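You operate a simulated robot arm through the tools that you are given. There is no shell and no other tool.

You run a simulated robot arm. Do the job below in one go: nothing can be reset, and whatever is moved stays where it is left.

Task
When the needle is in the green, switch the cabinet off and move the gauge bottle to the white crate.
Fine: switch off before opening; door shut again. Set down upright: gauge bottle.
Where things are to end (x, y in the base frame): gauge bottle within 0.02 m of [0.84, 0.73].

It is judged by the outcome, as a careful person would: the job done as asked, and still so three seconds after it is handed in. It fails if anything else is knocked over, pushed out of place, dropped, spilled or broken.

Robot
A 7-joint arm with a two-finger parallel gripper, fixed in place. Base frame: the origin is at the foot of the arm, x ahead of it, y to its left, z up. Readings come in m, rad, newtons and seconds.
Its first joint turns from -2.897 to 2.897 rad. Payload 4.4 kg.
The TCP is the grasp point between the finger pads, 0.023 m short of the fingertips. In the tool frame z runs along the fingers and y along their closing line. The gripper opens to 0.094 m. The fingers are 0.038 m wide and 0.01 m thick; the gripper's body (0.054 by 0.096 m) begins 0.039 m behind the TCP.
Orientation is that of the tool frame in the base frame, as [roll, pitch, yaw] about the fixed x, y, z axes, in that order (R = Rz(yaw) Ry(pitch) Rx(roll)). With the fingers straight down and closing along the base's y, the tool's x points along the base's -x, its y along +y and its z along -z.

Tools
- The arm moves only by the tool drive_tool. Its arguments are lists of equal length, an entry for each row: "dp": the shift along the tool's x, y, z in mm, a list of three; "turn": the turn, a rotation vector about the tool's x, y, z in rad, a list of three; "grip": the finger opening in mm, from 0 to 94. In form: {"dp": [[x, y, z], ...], "turn": [[rx, ry, rz], ...], "grip": [grip, ...]}. A call has 1 to 20 rows; each row is the pose to reach, as a shift and turn from the pose commanded when the call began, along the tool's axes at that moment. Each row takes 0.2 s and may step no farther than 0.05 m and 0.15 rad from the row before; otherwise, or with a gripper value out of range, the whole call is refused. Where a pose cannot be reached the arm comes as near as it can. A force on the tool above 40 N (or 10 N above the force at the start of the call, whichever is more), or a blocked arm, ends the call early, and 0.2 s more pass. Each finger travels about 0.072 m/s and halts on what it meets, pressing with about 22 N; the grip force reading is that of the motor and also rises with nothing between the fingers. The clock runs only during rows and for 0.2 s after the last one: add rows that repeat a pose to give the fingers time. It gives the time, the measured TCP pose, the force on the tool (base axes), the opening and the grip force at its end, in the units of the frame above (readings bear some noise), with the torque about the TCP (base axes, N m) and any sound that the robot's microphone picked up.
- Cameras (640 x 400 px; columns grow to the right, rows downward): "scene" is fixed at [0.0486, 0.4977, 1.5696]; the picture's right is [-0.32, -0.95, 0.00], its down [-0.42, 0.14, -0.90] and it looks along [0.85, -0.29, -0.44] (base axes); focal length 371 px, centre (320, 200). "wrist" rides on the gripper at [0.086, 0.016, -0.074] in the tool frame; the picture's right is [-0.18, 0.98, 0.00], its down [-0.58, -0.11, -0.81] and it looks along [-0.79, -0.15, 0.59] (tool axes); focal length 243 px, centre (320, 200). There is no depth. A picture from a camera that has moved, and an enlarged one, comes with that camera's place and axes in the base frame and with its lens. The place of the scene camera against the robot may be out by one fixed shift of up to 0.012 m in any direction.
- get_image(camera): a new picture of that camera. The clock stands still meanwhile.
- enlarge(camera, box): a new picture of the part [left, top, right, bottom] of that camera's present view, enlarged. The clock stands still meanwhile.
- finish_job(): hands the job in; it is judged then, once.

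Nothing tells you positions but the pictures and the camera data. Unless the task says otherwise, let go and move clear before handing in.

The tools are called as name(argument=value, ...) on one line, values as JSON. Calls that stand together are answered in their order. drive_tool: Moves the arm, as the interface text tells. Its arguments: {"type":"object","properties":{"dp":{"type":"array","items":{"type":"array","items":{"type":"number"}}},"turn":{"type":"array","items":{"type":"array","items":{"type":"number"}}},"grip":{"type":"array","items":{"type":"number"}}},"required":["dp","turn","grip"]} The other tools are called the same way: get_image (camera) takes a picture; enlarge (camera, box) takes an enlarged picture of a part of a camera's view; finish_job () hands the job in.

At the start:

```text
clock: 0.0
tcp_pos: [0.6599, -0.004, 1.4018]
tool_rot: [3.141, 0.001, -3.141]
wrist_force: [0.9, -0.3, 0.4]
torque: [-0.03, 0.01, 0.05]
finger_gap: 0.0941
finger_force: 0.1
```

scene: 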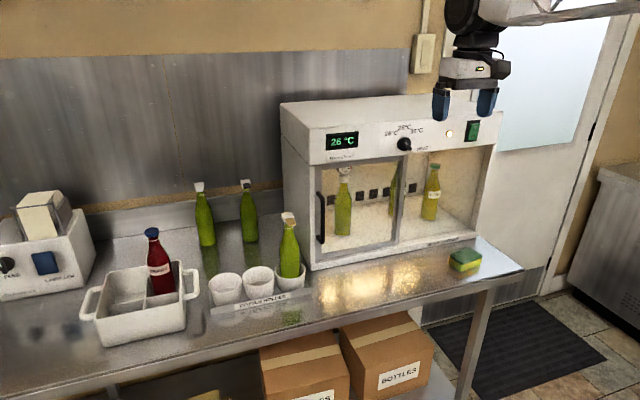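
wrist: 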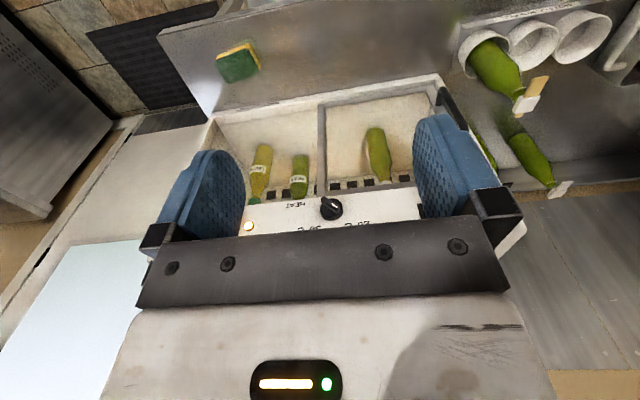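

I see a glass-fronted cabinet with bottles inside, a display, a knob, a lamp and a green switch; the white crate stands left on the bench. I'll take closer looks first.

enlarge(camera="scene", box=[270, 90, 510, 240])

enlarge(camera="scene", box=[310, 150, 470, 250])

enlarge(camera="scene", box=[60, 170, 320, 350])

enlarge(camera="wrist", box=[200, 80, 440, 240])

```text
2.67 times, centred on (390, 165) of scene
camera zoom: at [0.0486, 0.4977, 1.5696], right [-0.32, -0.95, 0.0], down [-0.42, 0.14, -0.9], along [0.85, -0.29, -0.44], focal length 990 px, centre (133, 293)
```

zoom: 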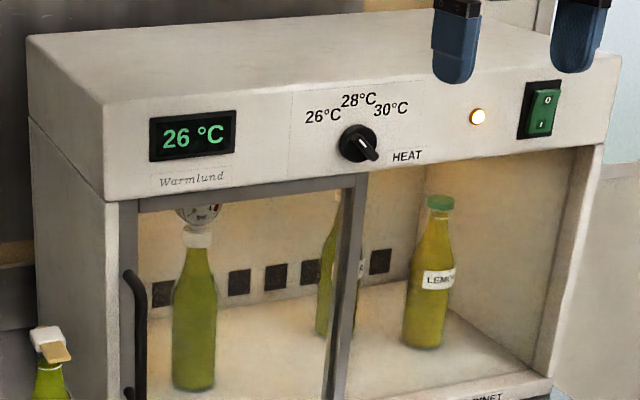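

```text
4.00 times, centred on (390, 200) of scene
camera zoom: at [0.0486, 0.4977, 1.5696], right [-0.32, -0.95, 0.0], down [-0.42, 0.14, -0.9], along [0.85, -0.29, -0.44], focal length 1485 px, centre (40, 200)
```

zoom: 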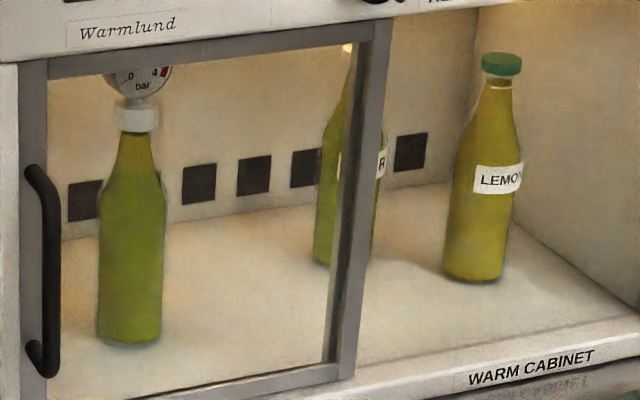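

```text
2.22 times, centred on (190, 260) of scene
camera zoom: at [0.0486, 0.4977, 1.5696], right [-0.32, -0.95, 0.0], down [-0.42, 0.14, -0.9], along [0.85, -0.29, -0.44], focal length 825 px, centre (609, 67)
```

zoom: 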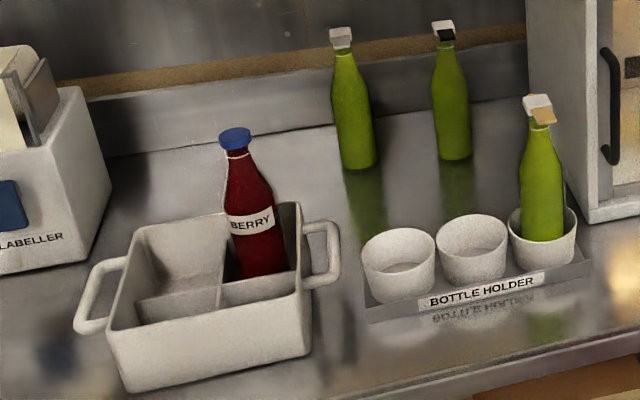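

```text
2.50 times, centred on (320, 160) of wrist
camera zoom: at [0.5749, 0.0121, 1.4745], right [0.18, 0.98, 0.0], down [0.58, -0.11, 0.81], along [0.79, -0.15, -0.59], focal length 606 px, centre (320, 300)
```

zoom: 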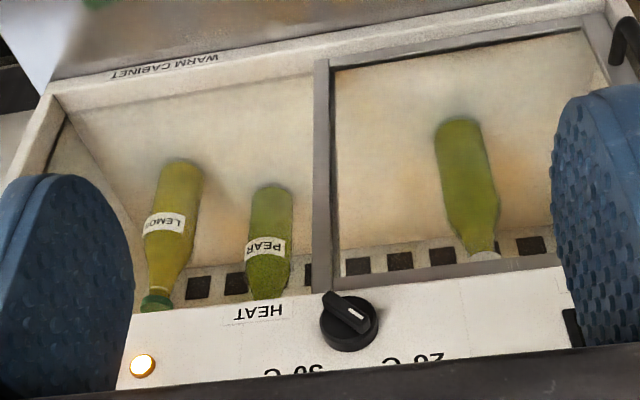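

The cabinet's front is roughly at x≈0.905, from y≈-0.37 to 0.225. The gauge bottle is behind the left glass door near (1.01, 0.09), and the fascia hides most of its gauge from the scene camera. I'll move the wrist camera in front of the door, clear of everything, to read it.

drive_tool(dp=[[-10, 20, 20], [-25, 45, 45], [-45, 70, 70], [-65, 90, 95], [-80, 110, 118], [-90, 127, 139], [-90, 127, 139]], turn=[[0, -0.08, 0], [0, -0.16, 0], [0, -0.24, 0], [0, -0.32, 0], [0, -0.4, 0], [0, -0.45, 0], [0, -0.45, 0]], grip=[94, 94, 94, 94, 94, 94, 94])

get_image(camera="wrist")

get_image(camera="scene")

```text
clock: 1.6
tcp_pos: [0.7511, 0.1237, 1.2613]
tool_rot: [3.142, 0.45, 3.14]
wrist_force: [0.7, 1.0, 0.1]
torque: [0.03, 0.0, 0.0]
finger_gap: 0.094
finger_force: 0.1
```

```text
taken
camera wrist: at [0.6424, 0.1388, 1.2893], right [0.17, 0.98, 0.08], down [0.17, -0.11, 0.98], along [0.97, -0.15, -0.19], focal length 243 px, centre (320, 200)
```

wrist: 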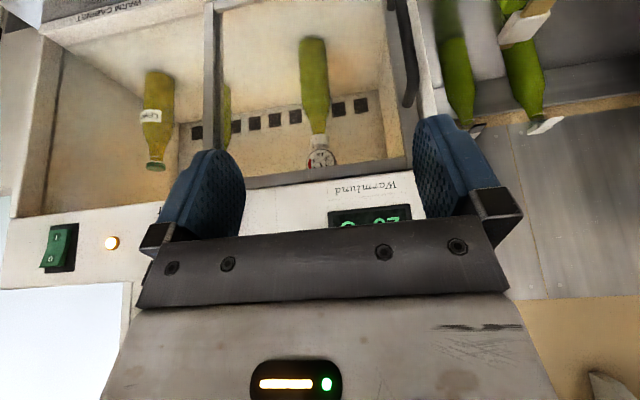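

```text
taken
```

scene: 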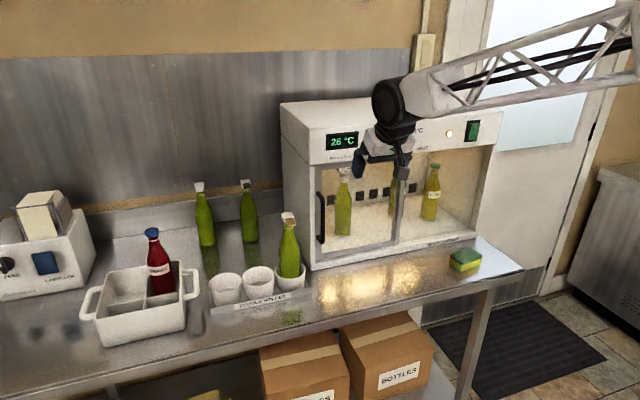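

enlarge(camera="wrist", box=[290, 130, 354, 170])

enlarge(camera="wrist", box=[30, 0, 440, 256])

enlarge(camera="wrist", box=[380, 0, 460, 50])

```text
10.00 times, centred on (322, 150) of wrist
camera zoom: at [0.6424, 0.1388, 1.2893], right [0.17, 0.98, 0.08], down [0.17, -0.11, 0.98], along [0.97, -0.15, -0.19], focal length 2426 px, centre (300, 700)
```

zoom: 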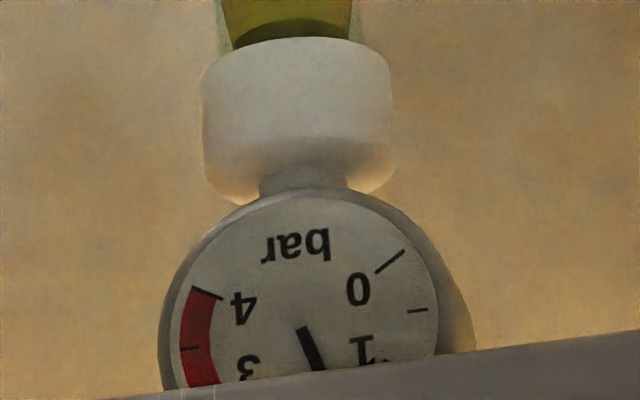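

```text
1.56 times, centred on (235, 128) of wrist
camera zoom: at [0.6424, 0.1388, 1.2893], right [0.17, 0.98, 0.08], down [0.17, -0.11, 0.98], along [0.97, -0.15, -0.19], focal length 379 px, centre (453, 312)
```

zoom: 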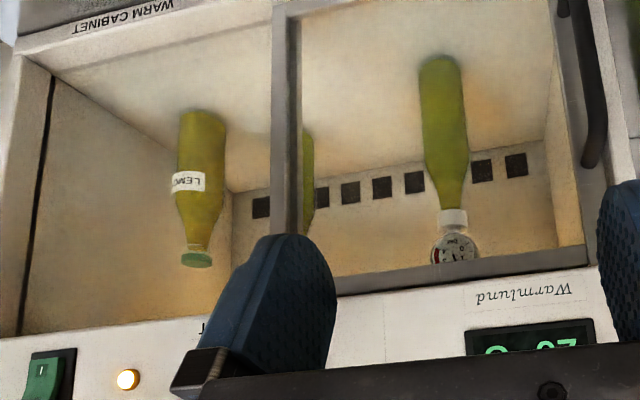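

```text
8.00 times, centred on (420, 25) of wrist
camera zoom: at [0.6424, 0.1388, 1.2893], right [0.17, 0.98, 0.08], down [0.17, -0.11, 0.98], along [0.97, -0.15, -0.19], focal length 1941 px, centre (-480, 1600)
```

zoom: 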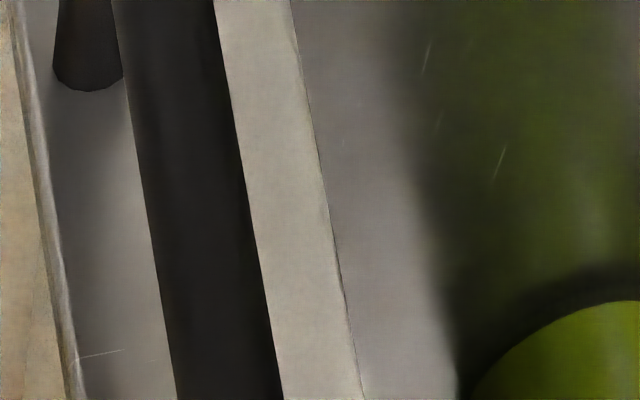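

The gauge reads somewhere under 2 bar, but the fascia still hides the green band. I'll lower the camera a little and tilt it up for a full view of the dial.

drive_tool(dp=[[12, 0, 25], [24, 0, 50]], turn=[[0, -0.075, 0], [0, -0.15, 0]], grip=[94, 94])

get_image(camera="wrist")

enlarge(camera="wrist", box=[290, 150, 354, 190])

```text
clock: 2.2
tcp_pos: [0.7514, 0.124, 1.2051]
tool_rot: [-3.141, 0.601, 3.141]
wrist_force: [0.3, 0.1, 0.3]
torque: [0.0, -0.02, 0.01]
finger_gap: 0.0939
finger_force: 0.1
```

```text
taken
camera wrist: at [0.6394, 0.1406, 1.2175], right [0.15, 0.98, 0.1], down [0.02, -0.11, 0.99], along [0.99, -0.15, -0.04], focal length 243 px, centre (320, 200)
```

wrist: 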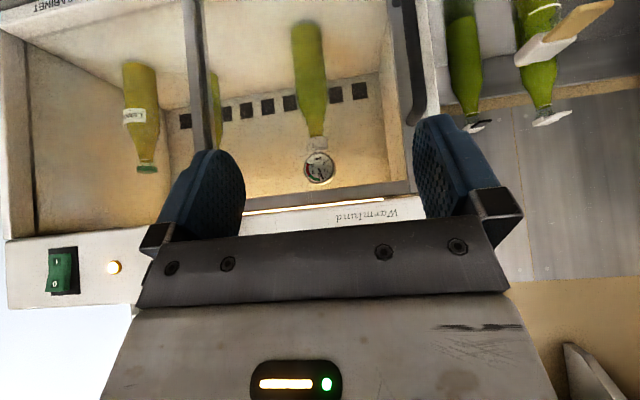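

```text
10.00 times, centred on (322, 170) of wrist
camera zoom: at [0.6394, 0.1406, 1.2175], right [0.15, 0.98, 0.1], down [0.02, -0.11, 0.99], along [0.99, -0.15, -0.04], focal length 2426 px, centre (300, 500)
```

zoom: 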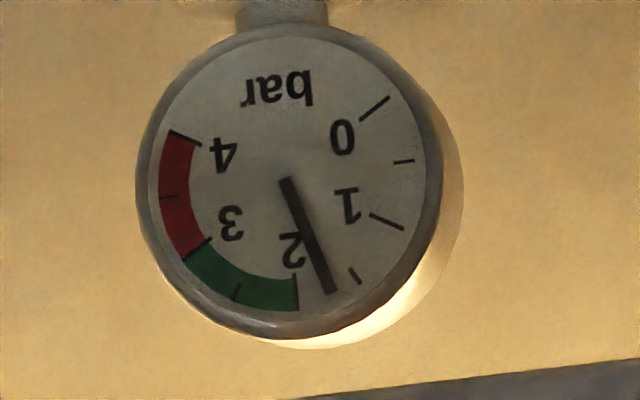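

The dial is fully visible: needle at about 1.7 bar, green runs from 2 to 3, red from 3 to 4. I'll hold still for a couple of seconds to see whether it's moving.

drive_tool(dp=[[0, 0, 0], [0, 0, 0], [0, 0, 0], [0, 0, 0], [0, 0, 0], [0, 0, 0], [0, 0, 0], [0, 0, 0], [0, 0, 0], [0, 0, 0]], turn=[[0, 0, 0], [0, 0, 0], [0, 0, 0], [0, 0, 0], [0, 0, 0], [0, 0, 0], [0, 0, 0], [0, 0, 0], [0, 0, 0], [0, 0, 0]], grip=[94, 94, 94, 94, 94, 94, 94, 94, 94, 94])

enlarge(camera="wrist", box=[290, 150, 354, 190])

enlarge(camera="scene", box=[310, 110, 490, 222])

enlarge(camera="wrist", box=[0, 220, 160, 320])

```text
clock: 4.4
tcp_pos: [0.7528, 0.1251, 1.2058]
tool_rot: [-3.14, 0.6, -3.14]
wrist_force: [0.7, 0.4, 0.7]
torque: [-0.01, -0.01, 0.0]
finger_gap: 0.094
finger_force: 0.1
```

```text
10.00 times, centred on (322, 170) of wrist
camera zoom: at [0.6395, 0.1404, 1.2175], right [0.15, 0.98, 0.1], down [0.02, -0.11, 0.99], along [0.99, -0.15, -0.04], focal length 2426 px, centre (300, 500)
```

zoom: 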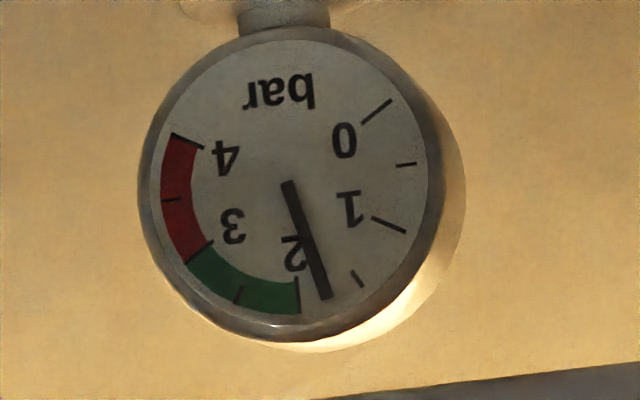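

```text
3.56 times, centred on (400, 166) of scene
camera zoom: at [0.0486, 0.4977, 1.5696], right [-0.32, -0.95, 0.0], down [-0.42, 0.14, -0.9], along [0.85, -0.29, -0.44], focal length 1320 px, centre (36, 321)
```

zoom: 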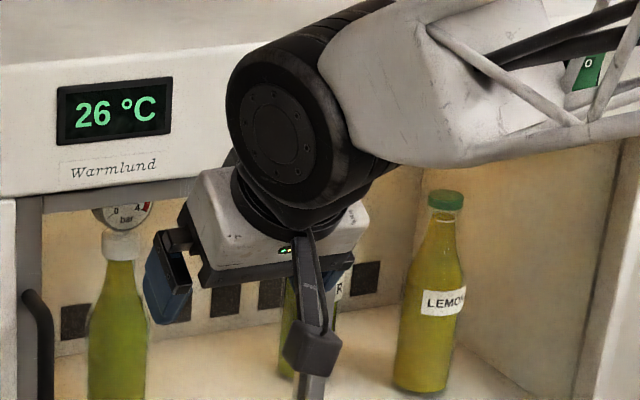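

```text
4.00 times, centred on (80, 270) of wrist
camera zoom: at [0.6395, 0.1404, 1.2175], right [0.15, 0.98, 0.1], down [0.02, -0.11, 0.99], along [0.99, -0.15, -0.04], focal length 970 px, centre (1280, -80)
```

zoom: 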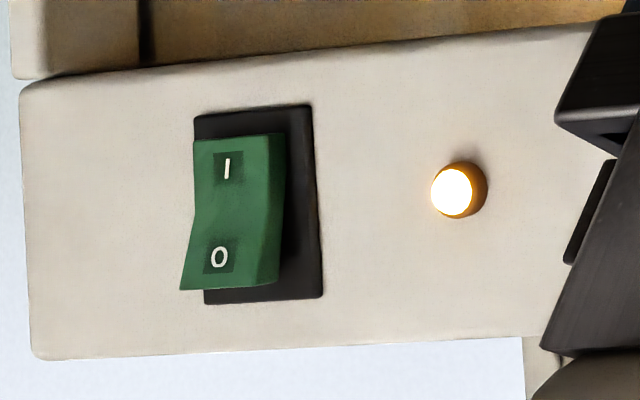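

The needle is creeping up by roughly 0.03 bar/s, so it should enter the green in several seconds and I have time to get into place. The switch reads I at the bottom (on) with the O half on top sticking out, near (0.89, -0.25, 1.28). I'll move in front of it with the fingers open for a closer fix.

drive_tool(dp=[[-10, -42, -5], [-20, -84, -10], [-30, -126, -15], [-40, -168, -20], [-50, -210, -25], [-60, -252, -30], [-70, -294, -34], [-78, -336, -40], [-84, -375, -49]], turn=[[0, 0, 0], [0, 0, 0], [0, 0, 0], [0, 0, 0], [0, 0, 0], [0, 0, 0], [0, 0, 0], [0, 0, 0], [0, 0, 0]], grip=[94, 94, 94, 94, 94, 94, 94, 94, 94])

get_image(camera="wrist")

get_image(camera="scene")

enlarge(camera="scene", box=[310, 110, 490, 222])

```text
clock: 6.4
tcp_pos: [0.792, -0.2535, 1.2941]
tool_rot: [3.141, 0.601, -3.141]
wrist_force: [-0.4, -1.4, 0.3]
torque: [0.02, 0.02, 0.02]
finger_gap: 0.0943
finger_force: 0.0
```

```text
taken
camera wrist: at [0.6791, -0.237, 1.3058], right [0.15, 0.98, 0.1], down [0.02, -0.11, 0.99], along [0.99, -0.15, -0.04], focal length 243 px, centre (320, 200)
```

wrist: 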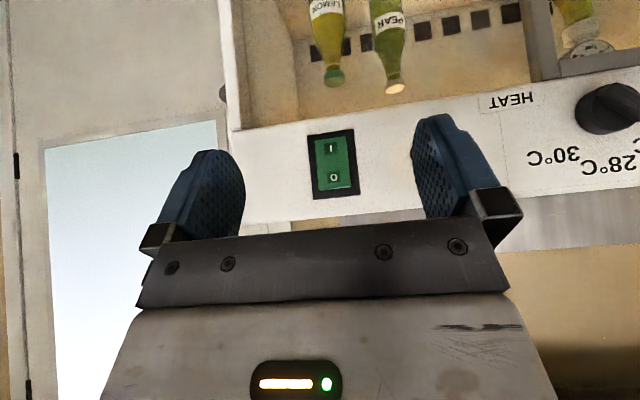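

```text
taken
```

scene: 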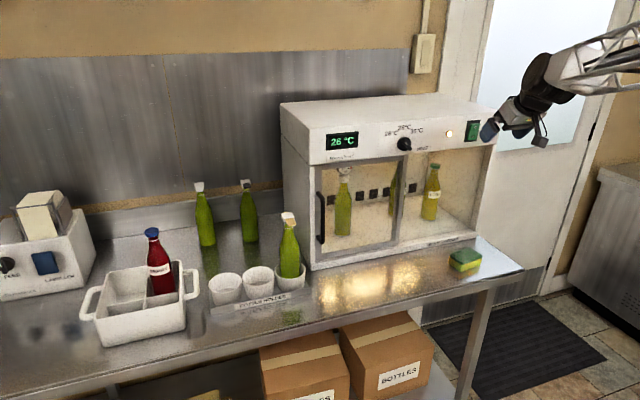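

```text
3.56 times, centred on (400, 166) of scene
camera zoom: at [0.0486, 0.4977, 1.5696], right [-0.32, -0.95, 0.0], down [-0.42, 0.14, -0.9], along [0.85, -0.29, -0.44], focal length 1320 px, centre (36, 321)
```

zoom: 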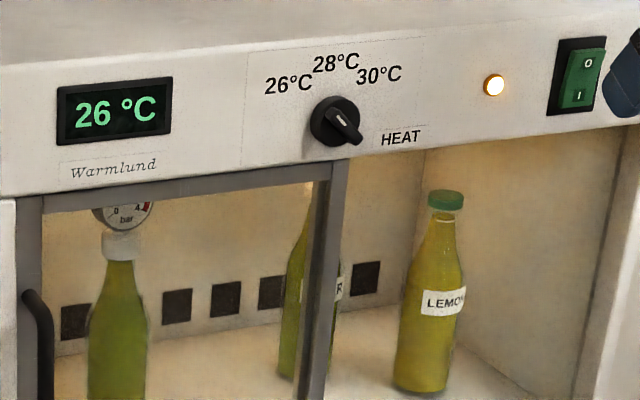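

enlarge(camera="wrist", box=[270, 110, 398, 190])

enlarge(camera="wrist", box=[512, 20, 640, 100])

```text
5.00 times, centred on (334, 150) of wrist
camera zoom: at [0.6791, -0.237, 1.3058], right [0.15, 0.98, 0.1], down [0.02, -0.11, 0.99], along [0.99, -0.15, -0.04], focal length 1213 px, centre (250, 450)
```

zoom: 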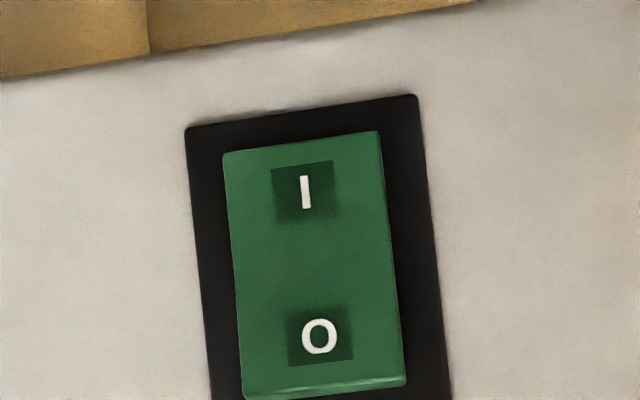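

```text
5.00 times, centred on (576, 60) of wrist
camera zoom: at [0.6791, -0.237, 1.3058], right [0.15, 0.98, 0.1], down [0.02, -0.11, 0.99], along [0.99, -0.15, -0.04], focal length 1213 px, centre (-960, 900)
```

zoom: 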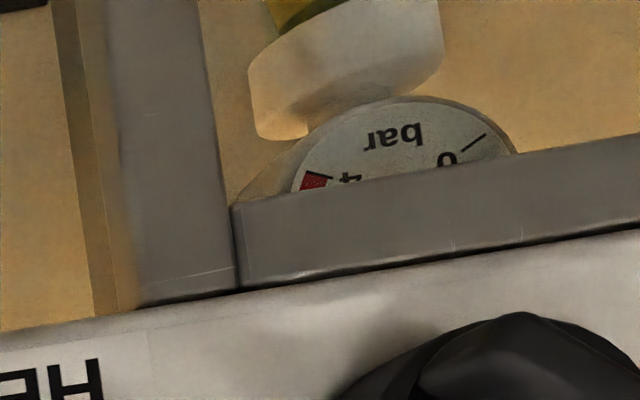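

Both wrist views agree on the switch: O face at about (0.900, -0.256, 1.278), rocker from z 1.243 to 1.288. From slightly lower I can see the gauge while staying next to the switch, so I'll drop there, close the fingers and watch the needle.

drive_tool(dp=[[24, 0, 35], [48, 0, 70], [48, 0, 70], [48, 0, 70], [48, 0, 70]], turn=[[0, 0, 0], [0, 0, 0], [0, 0, 0], [0, 0, 0], [0, 0, 0]], grip=[50, 0, 0, 0, 0])

get_image(camera="wrist")

enlarge(camera="wrist", box=[544, 80, 640, 140])

```text
clock: 7.6
tcp_pos: [0.792, -0.2524, 1.2077]
tool_rot: [3.141, 0.6, -3.141]
wrist_force: [-0.5, -0.9, -0.6]
torque: [-0.02, -0.02, -0.01]
finger_gap: 0.0001
finger_force: 22.1
```

```text
taken
camera wrist: at [0.6794, -0.2363, 1.2201], right [0.15, 0.98, 0.1], down [0.02, -0.11, 0.99], along [0.99, -0.15, -0.04], focal length 243 px, centre (320, 200)
```

wrist: 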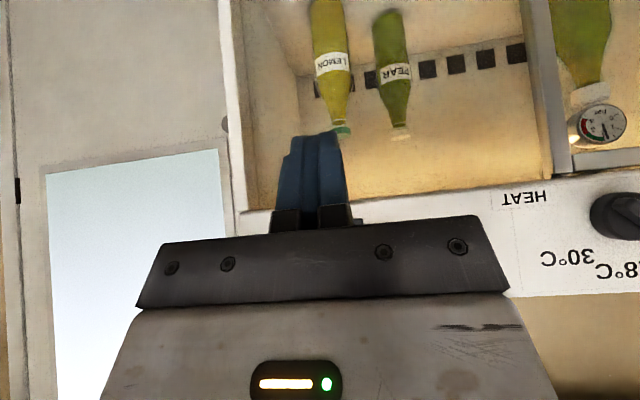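

```text
6.67 times, centred on (592, 110) of wrist
camera zoom: at [0.6794, -0.2363, 1.2201], right [0.15, 0.98, 0.1], down [0.02, -0.11, 0.99], along [0.99, -0.15, -0.04], focal length 1618 px, centre (-1493, 800)
```

zoom: 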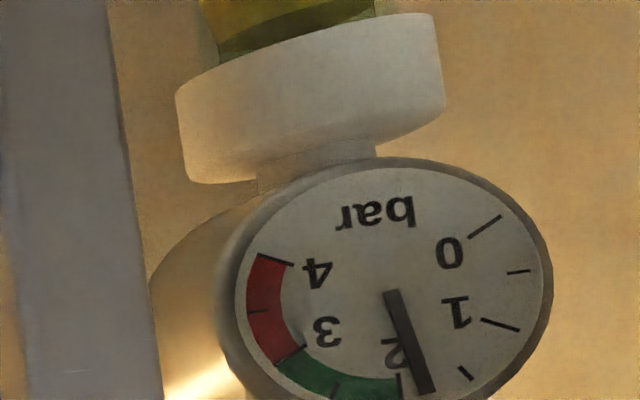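

The gauge is readable from here, with the needle at about 1.87 and still climbing. I'll wait and check again.

drive_tool(dp=[[0, 0, 0], [0, 0, 0], [0, 0, 0], [0, 0, 0], [0, 0, 0], [0, 0, 0], [0, 0, 0], [0, 0, 0], [0, 0, 0], [0, 0, 0], [0, 0, 0], [0, 0, 0], [0, 0, 0], [0, 0, 0], [0, 0, 0], [0, 0, 0], [0, 0, 0], [0, 0, 0], [0, 0, 0], [0, 0, 0]], turn=[[0, 0, 0], [0, 0, 0], [0, 0, 0], [0, 0, 0], [0, 0, 0], [0, 0, 0], [0, 0, 0], [0, 0, 0], [0, 0, 0], [0, 0, 0], [0, 0, 0], [0, 0, 0], [0, 0, 0], [0, 0, 0], [0, 0, 0], [0, 0, 0], [0, 0, 0], [0, 0, 0], [0, 0, 0], [0, 0, 0]], grip=[0, 0, 0, 0, 0, 0, 0, 0, 0, 0, 0, 0, 0, 0, 0, 0, 0, 0, 0, 0])

enlarge(camera="wrist", box=[544, 90, 640, 150])

```text
clock: 11.8
tcp_pos: [0.7918, -0.2527, 1.2084]
tool_rot: [3.141, 0.599, -3.141]
wrist_force: [0.4, -0.3, 0.3]
torque: [0.03, -0.01, -0.01]
finger_gap: 0.0
finger_force: 21.7
```

```text
6.67 times, centred on (592, 120) of wrist
camera zoom: at [0.6794, -0.2363, 1.2202], right [0.15, 0.98, 0.1], down [0.02, -0.11, 0.99], along [0.99, -0.15, -0.04], focal length 1618 px, centre (-1493, 733)
```

zoom: 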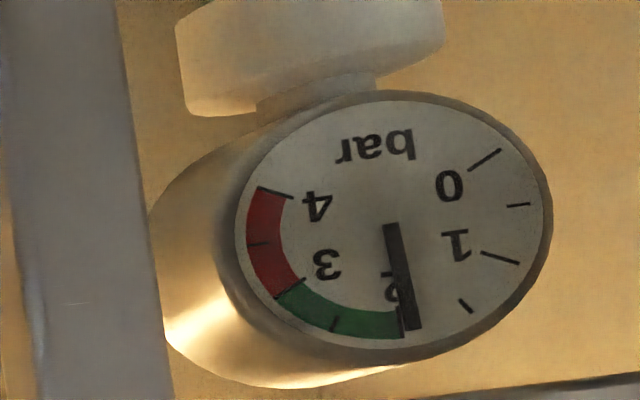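

Now at about 1.95, right at the edge of the green. I'll wait further.

drive_tool(dp=[[0, 0, 0], [0, 0, 0], [0, 0, 0], [0, 0, 0], [0, 0, 0], [0, 0, 0], [0, 0, 0], [0, 0, 0], [0, 0, 0], [0, 0, 0], [0, 0, 0], [0, 0, 0], [0, 0, 0], [0, 0, 0], [0, 0, 0], [0, 0, 0], [0, 0, 0], [0, 0, 0], [0, 0, 0], [0, 0, 0]], turn=[[0, 0, 0], [0, 0, 0], [0, 0, 0], [0, 0, 0], [0, 0, 0], [0, 0, 0], [0, 0, 0], [0, 0, 0], [0, 0, 0], [0, 0, 0], [0, 0, 0], [0, 0, 0], [0, 0, 0], [0, 0, 0], [0, 0, 0], [0, 0, 0], [0, 0, 0], [0, 0, 0], [0, 0, 0], [0, 0, 0]], grip=[0, 0, 0, 0, 0, 0, 0, 0, 0, 0, 0, 0, 0, 0, 0, 0, 0, 0, 0, 0])

enlarge(camera="wrist", box=[544, 90, 640, 150])

```text
clock: 16.0
tcp_pos: [0.7928, -0.2522, 1.2083]
tool_rot: [3.141, 0.601, -3.141]
wrist_force: [-1.2, -0.7, -0.5]
torque: [0.03, 0.0, 0.03]
finger_gap: 0.0
finger_force: 22.2
```

```text
6.67 times, centred on (592, 120) of wrist
camera zoom: at [0.6794, -0.2363, 1.2202], right [0.15, 0.98, 0.1], down [0.02, -0.11, 0.99], along [0.99, -0.15, -0.04], focal length 1618 px, centre (-1493, 733)
```

zoom: 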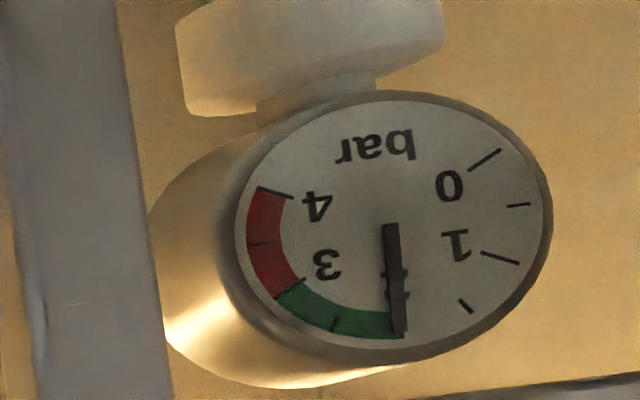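

The needle is just touching 2.0. I'll wait until it sits clearly inside the green.

drive_tool(dp=[[0, 0, 0], [0, 0, 0], [0, 0, 0], [0, 0, 0], [0, 0, 0], [0, 0, 0], [0, 0, 0], [0, 0, 0], [0, 0, 0], [0, 0, 0], [0, 0, 0], [0, 0, 0], [0, 0, 0], [0, 0, 0], [0, 0, 0], [0, 0, 0], [0, 0, 0], [0, 0, 0], [0, 0, 0], [0, 0, 0]], turn=[[0, 0, 0], [0, 0, 0], [0, 0, 0], [0, 0, 0], [0, 0, 0], [0, 0, 0], [0, 0, 0], [0, 0, 0], [0, 0, 0], [0, 0, 0], [0, 0, 0], [0, 0, 0], [0, 0, 0], [0, 0, 0], [0, 0, 0], [0, 0, 0], [0, 0, 0], [0, 0, 0], [0, 0, 0], [0, 0, 0]], grip=[0, 0, 0, 0, 0, 0, 0, 0, 0, 0, 0, 0, 0, 0, 0, 0, 0, 0, 0, 0])

enlarge(camera="wrist", box=[544, 90, 640, 150])

```text
clock: 20.2
tcp_pos: [0.7924, -0.2515, 1.2088]
tool_rot: [-3.14, 0.6, -3.141]
wrist_force: [-0.9, 0.5, -0.8]
torque: [0.03, 0.03, -0.01]
finger_gap: 0.0
finger_force: 22.1
```

```text
6.67 times, centred on (592, 120) of wrist
camera zoom: at [0.6794, -0.2363, 1.2202], right [0.15, 0.98, 0.1], down [0.02, -0.11, 0.99], along [0.99, -0.15, -0.04], focal length 1618 px, centre (-1493, 733)
```

zoom: 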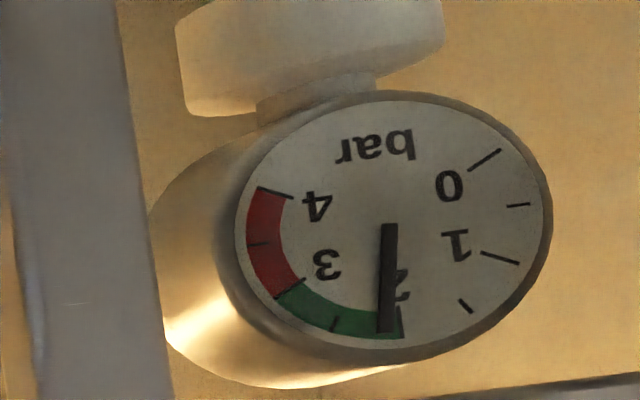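

The needle is clearly in the green at about 2.1. Now I'll rise to the switch and press the O half.

drive_tool(dp=[[-30, -1, -12], [-60, -2, -23], [-87, -3, -34], [-97, -3, -27.2], [-103.5, -3, -22.7], [-108.5, -3, -19.3], [-113.4, -3, -16], [-116, -3, -14.2]], turn=[[0, 0, 0], [0, 0, 0], [0, 0, 0], [0, 0, 0], [0, 0, 0], [0, 0, 0], [0, 0, 0], [0, 0, 0]], grip=[0, 0, 0, 0, 0, 0, 0, 0])

get_image(camera="wrist")

enlarge(camera="scene", box=[400, 80, 540, 168])

```text
clock: 21.8
tcp_pos: [0.8743, -0.2557, 1.2881]
tool_rot: [3.139, 0.597, -3.141]
wrist_force: [-22.0, 3.2, 1.3]
torque: [0.02, 0.14, 0.1]
finger_gap: 0.0001
finger_force: 21.5
stopped in row 8: the force on the tool passed its limit at 58 N (the readings are from after the stop); the commanded pose is now the measured one
```

```text
taken
camera wrist: at [0.7611, -0.2394, 1.2994], right [0.15, 0.98, 0.1], down [0.03, -0.11, 0.99], along [0.99, -0.15, -0.04], focal length 243 px, centre (320, 200)
```

wrist: 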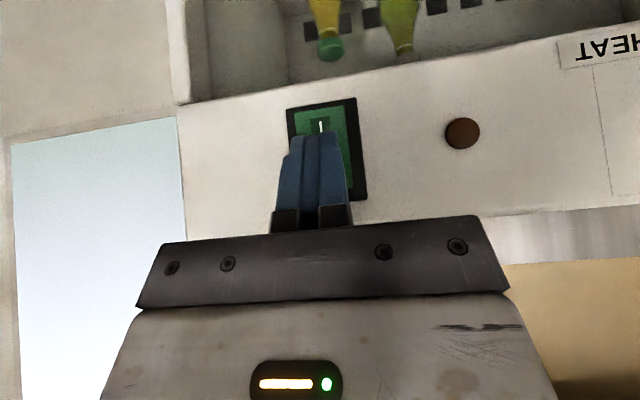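

```text
4.55 times, centred on (470, 124) of scene
camera zoom: at [0.0486, 0.4977, 1.5696], right [-0.32, -0.95, 0.0], down [-0.42, 0.14, -0.9], along [0.85, -0.29, -0.44], focal length 1688 px, centre (-362, 546)
```

zoom: 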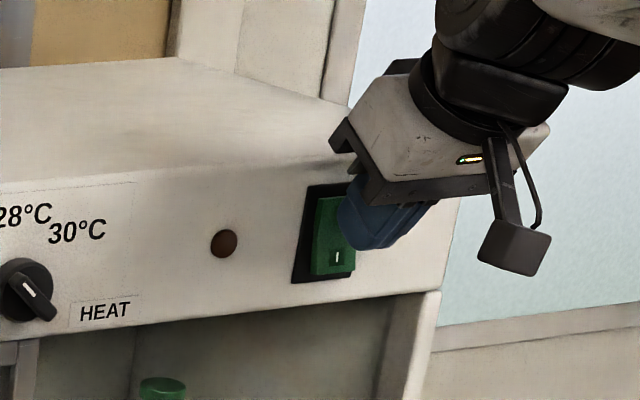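

The switch is off: the lamp and the interior light both went dark, with the needle at about 2.15. Next I'll back away straight and look at the door and its handle.

drive_tool(dp=[[33, 0, -22.6], [66, 0, -45], [88, 36, -30], [111, 72, -15], [133, 109, 0], [156, 145, 15], [178, 181, 30], [201, 217, 44], [223, 254, 59], [246, 290, 74]], turn=[[0, 0, 0], [0, 0, 0], [0, 0, 0], [0, 0, 0], [0, 0, 0], [0, 0, 0], [0, 0, 0], [0, 0, 0], [0, 0, 0], [0, 0, 0]], grip=[0, 0, 40, 94, 94, 94, 94, 94, 94, 94])

get_image(camera="wrist")

enlarge(camera="scene", box=[280, 80, 520, 230])

```text
clock: 24.0
tcp_pos: [0.7115, 0.035, 1.0864]
tool_rot: [-3.14, 0.601, 3.141]
wrist_force: [0.2, -0.2, -0.3]
torque: [0.04, -0.04, -0.03]
finger_gap: 0.0939
finger_force: 0.1
```

```text
taken
camera wrist: at [0.5992, 0.0499, 1.0985], right [0.15, 0.98, 0.1], down [0.03, -0.11, 0.99], along [0.99, -0.15, -0.04], focal length 243 px, centre (320, 200)
```

wrist: 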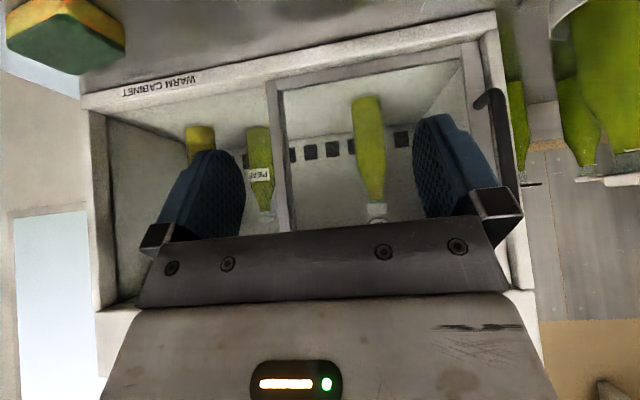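

```text
2.67 times, centred on (400, 155) of scene
camera zoom: at [0.0486, 0.4977, 1.5696], right [-0.32, -0.95, 0.0], down [-0.42, 0.14, -0.9], along [0.85, -0.29, -0.44], focal length 990 px, centre (107, 320)
```

zoom: 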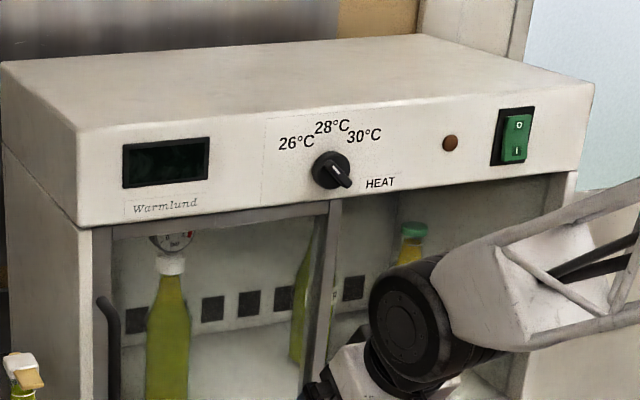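

enlarge(camera="wrist", box=[220, 0, 540, 200])

enlarge(camera="wrist", box=[80, 40, 320, 190])

enlarge(camera="scene", box=[300, 150, 420, 275])

```text
2.00 times, centred on (380, 100) of wrist
camera zoom: at [0.5992, 0.0499, 1.0985], right [0.15, 0.98, 0.1], down [0.03, -0.11, 0.99], along [0.99, -0.15, -0.04], focal length 485 px, centre (200, 400)
```

zoom: 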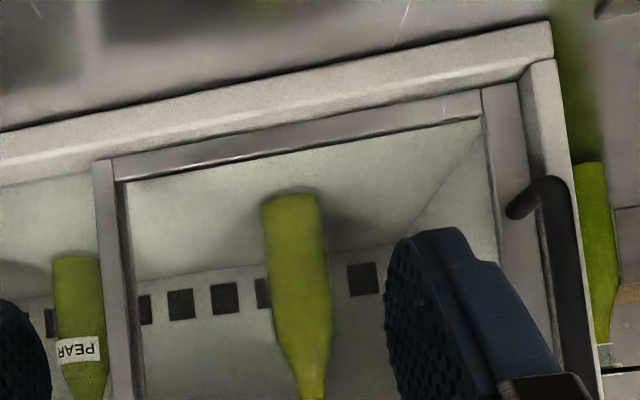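

```text
2.67 times, centred on (200, 115) of wrist
camera zoom: at [0.5992, 0.0499, 1.0985], right [0.15, 0.98, 0.1], down [0.03, -0.11, 0.99], along [0.99, -0.15, -0.04], focal length 647 px, centre (640, 427)
```

zoom: 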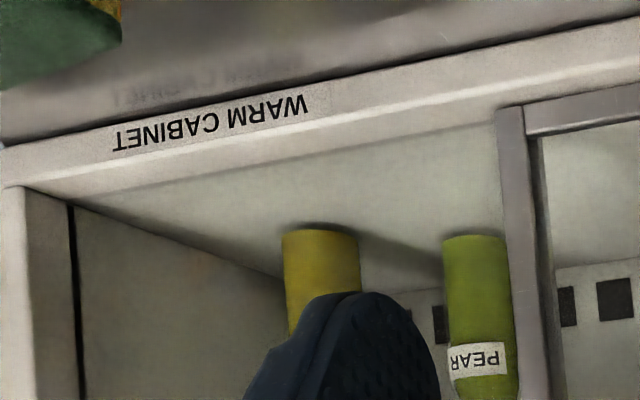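

```text
3.20 times, centred on (360, 212) of scene
camera zoom: at [0.0486, 0.4977, 1.5696], right [-0.32, -0.95, 0.0], down [-0.42, 0.14, -0.9], along [0.85, -0.29, -0.44], focal length 1188 px, centre (192, 160)
```

zoom: 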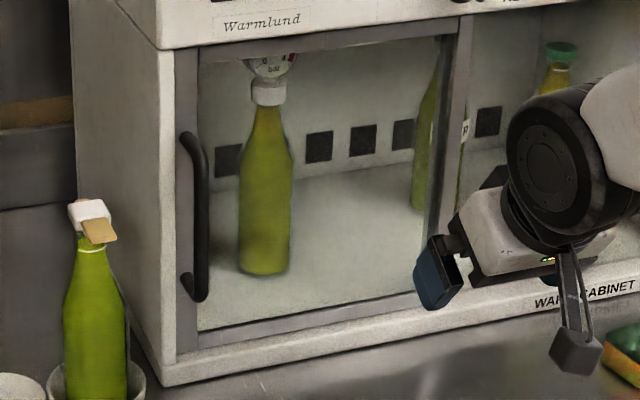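

The cabinet is off, with display and lamps dark. The door is the framed left panel, and its black vertical handle bar is at about (0.877, 0.211) between z 1.00 and 1.165. I want the tool horizontal with the camera on top, so I'll back off and roll the wrist in free space, checking that it follows.

drive_tool(dp=[[18, 0, -33], [36, 0, -66], [54, 0, -98], [54, 0, -98], [54, 0, -98], [54, 0, -98], [54, 0, -98]], turn=[[0, 0, 0.15], [0, 0, 0.3], [0, 0, 0.45], [0, 0, 0.6], [0, 0, 0.75], [0, 0, 0.9], [0, 0, 1.05]], grip=[94, 94, 94, 94, 94, 94, 94])

get_image(camera="scene")

```text
clock: 25.6
tcp_pos: [0.6138, 0.0362, 1.1388]
tool_rot: [2.607, 0.279, 2.012]
wrist_force: [-0.5, -0.8, 0.0]
torque: [-0.01, 0.04, 0.02]
finger_gap: 0.0937
finger_force: 0.1
```

```text
taken
```

scene: 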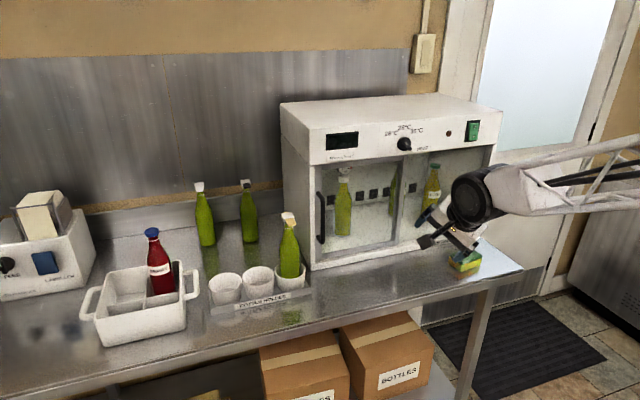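

The wrist follows the roll fine, so I'll carry on with the rest of the half turn.

drive_tool(dp=[[0, 0, 0], [0, 0, 0], [0, 0, 0], [0, 0, 0], [0, 0, 0], [0, 0, 0], [0, 0, 0], [0, 0, 0], [0, 0, 0], [0, 0, 0], [0, 0, 0], [0, 0, 0], [0, 0, 0], [0, 0, 0], [0, 0, 0]], turn=[[0, 0, 0.15], [0, 0, 0.3], [0, 0, 0.45], [0, 0, 0.6], [0, 0, 0.75], [0, 0, 0.9], [0, 0, 1.05], [0, 0, 1.2], [0, 0, 1.35], [0, 0, 1.5], [0, 0, 1.65], [0, 0, 1.8], [0, 0, 1.95], [0, 0, 2.0916], [0, 0, 2.0916]], grip=[94, 94, 94, 94, 94, 94, 94, 94, 94, 94, 94, 94, 94, 94, 94])

```text
clock: 29.0
tcp_pos: [0.5508, 0.0197, 1.1187]
tool_rot: [3.11, -0.653, 0.116]
wrist_force: [-0.7, -0.3, 0.5]
torque: [0.01, 0.02, 0.0]
finger_gap: 0.0939
finger_force: 0.0
out of reach, approached as far as the arm can: row 13, 14, 15
stopped in row 15: the arm was blocked; the commanded pose is now the measured one
```

The roll hit a joint stop just short of half a turn, so camera-on-top isn't practical. The camera-below pose tilted about 30° below horizontal will do, because the fingers still close along y around a vertical bar or bottle. I'll roll back.

drive_tool(dp=[[0, 0, 0], [0, 0, 0], [0, 0, 0], [0, 0, 0], [0, 0, 0], [0, 0, 0], [0, 0, 0], [0, 0, 0], [0, 0, 0], [0, 0, 0], [0, 0, 0], [0, 0, 0], [0, 0, 0], [0, 0, 0], [0, 0, 0], [0, 0, 0], [0, 0, 0], [0, 0, 0], [0, 0, 0], [0, 0, 0]], turn=[[0, 0, -0.15], [0, 0, -0.3], [0, 0, -0.45], [0, 0, -0.6], [0, 0, -0.75], [0, 0, -0.9], [0, 0, -1.05], [0, 0, -1.2], [0, 0, -1.35], [0, 0, -1.5], [0, 0, -1.65], [0, 0, -1.8], [0, 0, -1.95], [0, 0, -2.1], [0, 0, -2.25], [0, 0, -2.4], [0, 0, -2.55], [0, 0, -2.7], [0, 0, -2.85], [0, 0, -2.95]], grip=[94, 94, 94, 94, 94, 94, 94, 94, 94, 94, 94, 94, 94, 94, 94, 94, 94, 94, 94, 94])

```text
clock: 33.2
tcp_pos: [0.5513, 0.0191, 1.1186]
tool_rot: [3.028, 0.646, 3.018]
wrist_force: [0.2, -0.7, 0.1]
torque: [-0.01, 0.01, 0.02]
finger_gap: 0.094
finger_force: 0.0
```

The tool is back in its normal roll. Now I'll go to a spot in front of the handle, tilted 30° below horizontal with the fingers partly open, and check alignment.

drive_tool(dp=[[-21, 25, 22], [-42, 51, 43], [-63, 76, 65], [-84, 101, 87], [-104, 127, 108], [-125, 152, 130], [-146, 177, 152], [-167, 203, 173], [-167, 203, 173]], turn=[[0.002, -0.05, -0.013], [0.005, -0.1, -0.026], [0.007, -0.15, -0.039], [0.009, -0.2, -0.053], [0.012, -0.25, -0.066], [0.014, -0.3, -0.079], [0.017, -0.35, -0.092], [0.019, -0.398, -0.105], [0.019, -0.398, -0.105]], grip=[50, 50, 50, 50, 50, 50, 50, 50, 50])

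get_image(camera="wrist")

get_image(camera="scene")

enlarge(camera="scene", box=[260, 150, 400, 250])

```text
clock: 35.2
tcp_pos: [0.8, 0.2112, 1.1003]
tool_rot: [3.141, 1.051, 3.136]
wrist_force: [-0.5, -1.2, 0.7]
torque: [0.0, -0.02, -0.04]
finger_gap: 0.0501
finger_force: 0.0
```

```text
taken
camera wrist: at [0.693, 0.2269, 1.0614], right [0.09, 0.98, 0.16], down [-0.41, -0.11, 0.91], along [0.91, -0.15, 0.39], focal length 243 px, centre (320, 200)
```

wrist: 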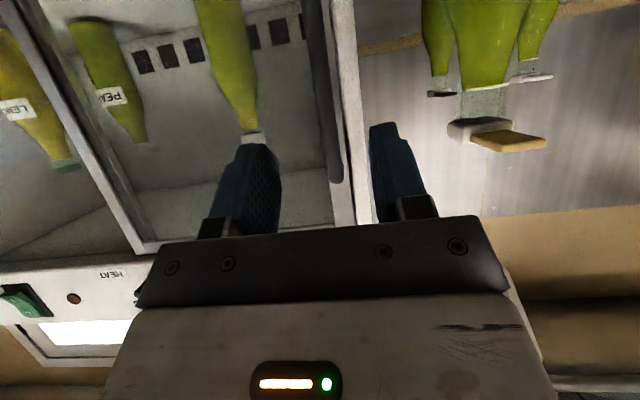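

```text
taken
```

scene: 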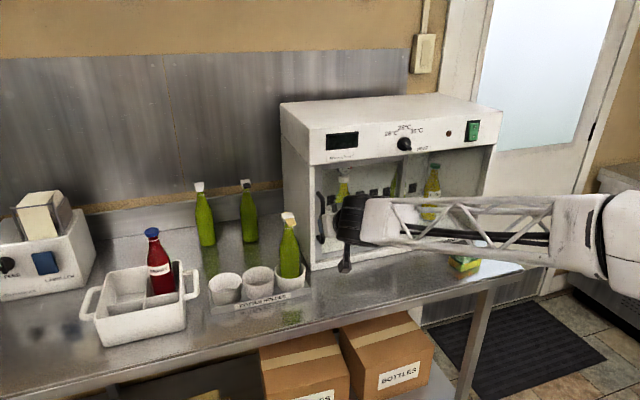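

```text
4.00 times, centred on (330, 200) of scene
camera zoom: at [0.0486, 0.4977, 1.5696], right [-0.32, -0.95, 0.0], down [-0.42, 0.14, -0.9], along [0.85, -0.29, -0.44], focal length 1485 px, centre (280, 200)
```

zoom: 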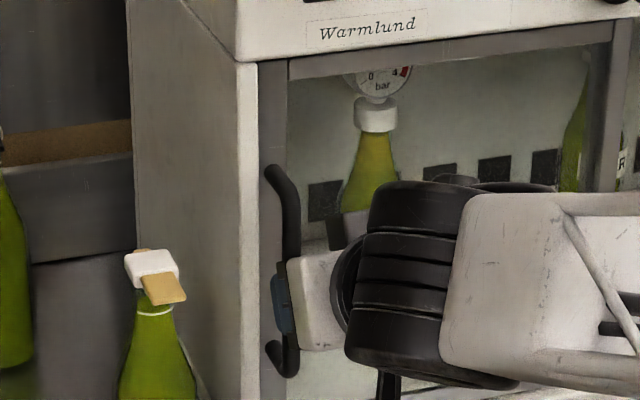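

The bar at y≈0.210 is centred between the fingers. I'll advance onto it and close.

drive_tool(dp=[[-10, 0, 18], [-20, 0, 36], [-30, 0, 53], [-30, 0, 53], [-30, 0, 53], [-30, 0, 53], [-30, 0, 53]], turn=[[0, 0, 0], [0, 0, 0], [0, 0, 0], [0, 0, 0], [0, 0, 0], [0, 0, 0], [0, 0, 0]], grip=[50, 50, 50, 0, 0, 0, 0])

get_image(camera="wrist")

enlarge(camera="scene", box=[260, 150, 400, 250])

```text
clock: 36.8
tcp_pos: [0.8614, 0.2116, 1.1004]
tool_rot: [3.138, 1.049, 3.137]
wrist_force: [14.4, 4.7, -3.8]
torque: [0.04, -0.15, 0.12]
finger_gap: 0.0126
finger_force: 45.3
```

```text
taken
camera wrist: at [0.7537, 0.2268, 1.0611], right [0.09, 0.98, 0.16], down [-0.41, -0.11, 0.91], along [0.91, -0.15, 0.39], focal length 243 px, centre (320, 200)
```

wrist: 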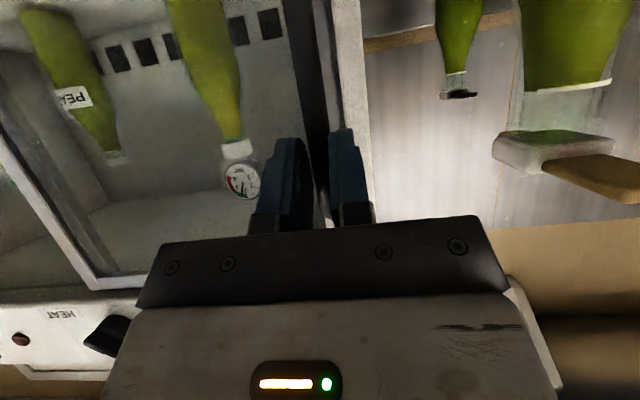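

```text
4.00 times, centred on (330, 200) of scene
camera zoom: at [0.0486, 0.4977, 1.5696], right [-0.32, -0.95, 0.0], down [-0.42, 0.14, -0.9], along [0.85, -0.29, -0.44], focal length 1485 px, centre (280, 200)
```

zoom: 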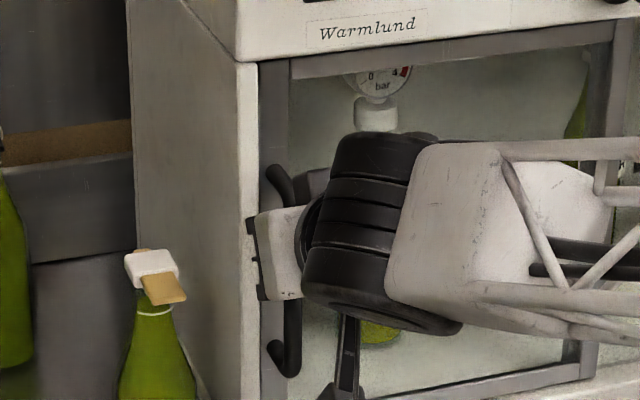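

The handle is gripped, with a 12.6 mm bar between the fingers. I'll test whether the door slides by moving a little to the right.

drive_tool(dp=[[0, -5, 0], [0, -10, 0], [0, -15, 0]], turn=[[0, 0, 0], [0, 0, 0], [0, 0, 0]], grip=[0, 0, 0])

enlarge(camera="scene", box=[260, 150, 400, 250])

```text
clock: 37.6
tcp_pos: [0.8606, 0.1965, 1.0987]
tool_rot: [3.141, 1.051, 3.141]
wrist_force: [25.3, -1.2, -3.4]
torque: [-0.05, 0.21, -0.04]
finger_gap: 0.0131
finger_force: 45.0
```

```text
4.00 times, centred on (330, 200) of scene
camera zoom: at [0.0486, 0.4977, 1.5696], right [-0.32, -0.95, 0.0], down [-0.42, 0.14, -0.9], along [0.85, -0.29, -0.44], focal length 1485 px, centre (280, 200)
```

zoom: 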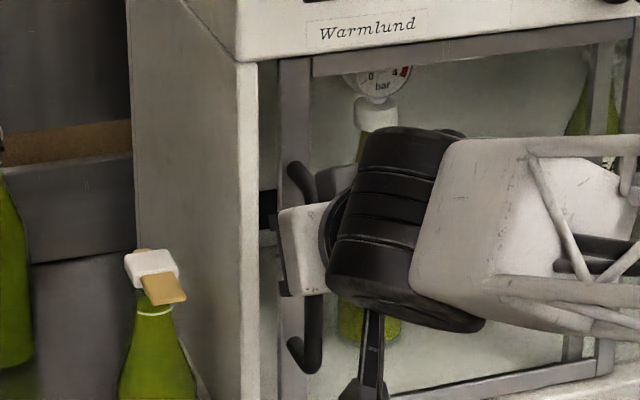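

It's a sliding door and it moves freely. I'll ease the gripper slightly forward to relieve the pull and slide it well to the right.

drive_tool(dp=[[-1, -10, 1.8], [-1.5, -25, 2.6], [-1.5, -42, 2.6], [-1.5, -60, 2.6], [-1.5, -80, 2.6], [-1.5, -100, 2.6], [-1.5, -120, 2.6], [-1.5, -140, 2.6], [-1.5, -160, 2.6], [-1.5, -180, 2.6], [-1.5, -200, 2.6], [-1.5, -215, 2.6], [-1.5, -228, 2.6], [-1.5, -238, 2.6]], turn=[[0, 0, 0], [0, 0, 0], [0, 0, 0], [0, 0, 0], [0, 0, 0], [0, 0, 0], [0, 0, 0], [0, 0, 0], [0, 0, 0], [0, 0, 0], [0, 0, 0], [0, 0, 0], [0, 0, 0], [0, 0, 0]], grip=[0, 0, 0, 0, 0, 0, 0, 0, 0, 0, 0, 0, 0, 0])

get_image(camera="scene")

get_image(camera="wrist")

```text
clock: 38.1
tcp_pos: [0.8617, 0.1852, 1.1002]
tool_rot: [3.137, 1.049, 3.141]
wrist_force: [-17.0, 1.6, 2.0]
torque: [-0.03, -0.02, 0.09]
finger_gap: 0.0128
finger_force: 44.5
stopped in row 2: the force on the tool passed its limit at 41 N (the readings are from after the stop); the commanded pose is now the measured one
```

```text
taken
```

scene: 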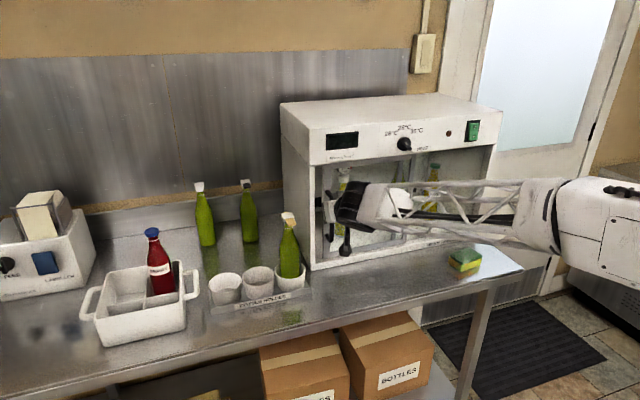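

```text
taken
camera wrist: at [0.7537, 0.2013, 1.0612], right [0.09, 0.98, 0.16], down [-0.41, -0.11, 0.91], along [0.91, -0.15, 0.39], focal length 243 px, centre (320, 200)
```

wrist: 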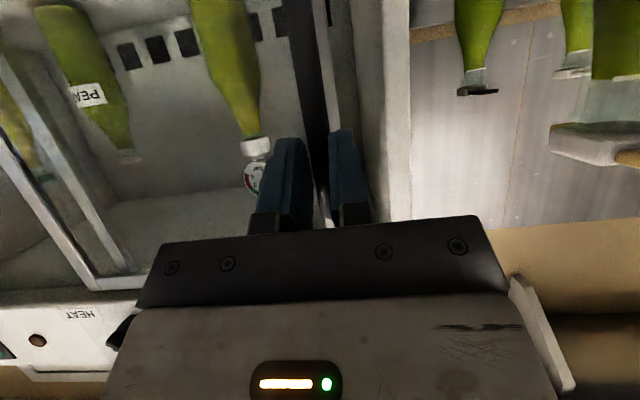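

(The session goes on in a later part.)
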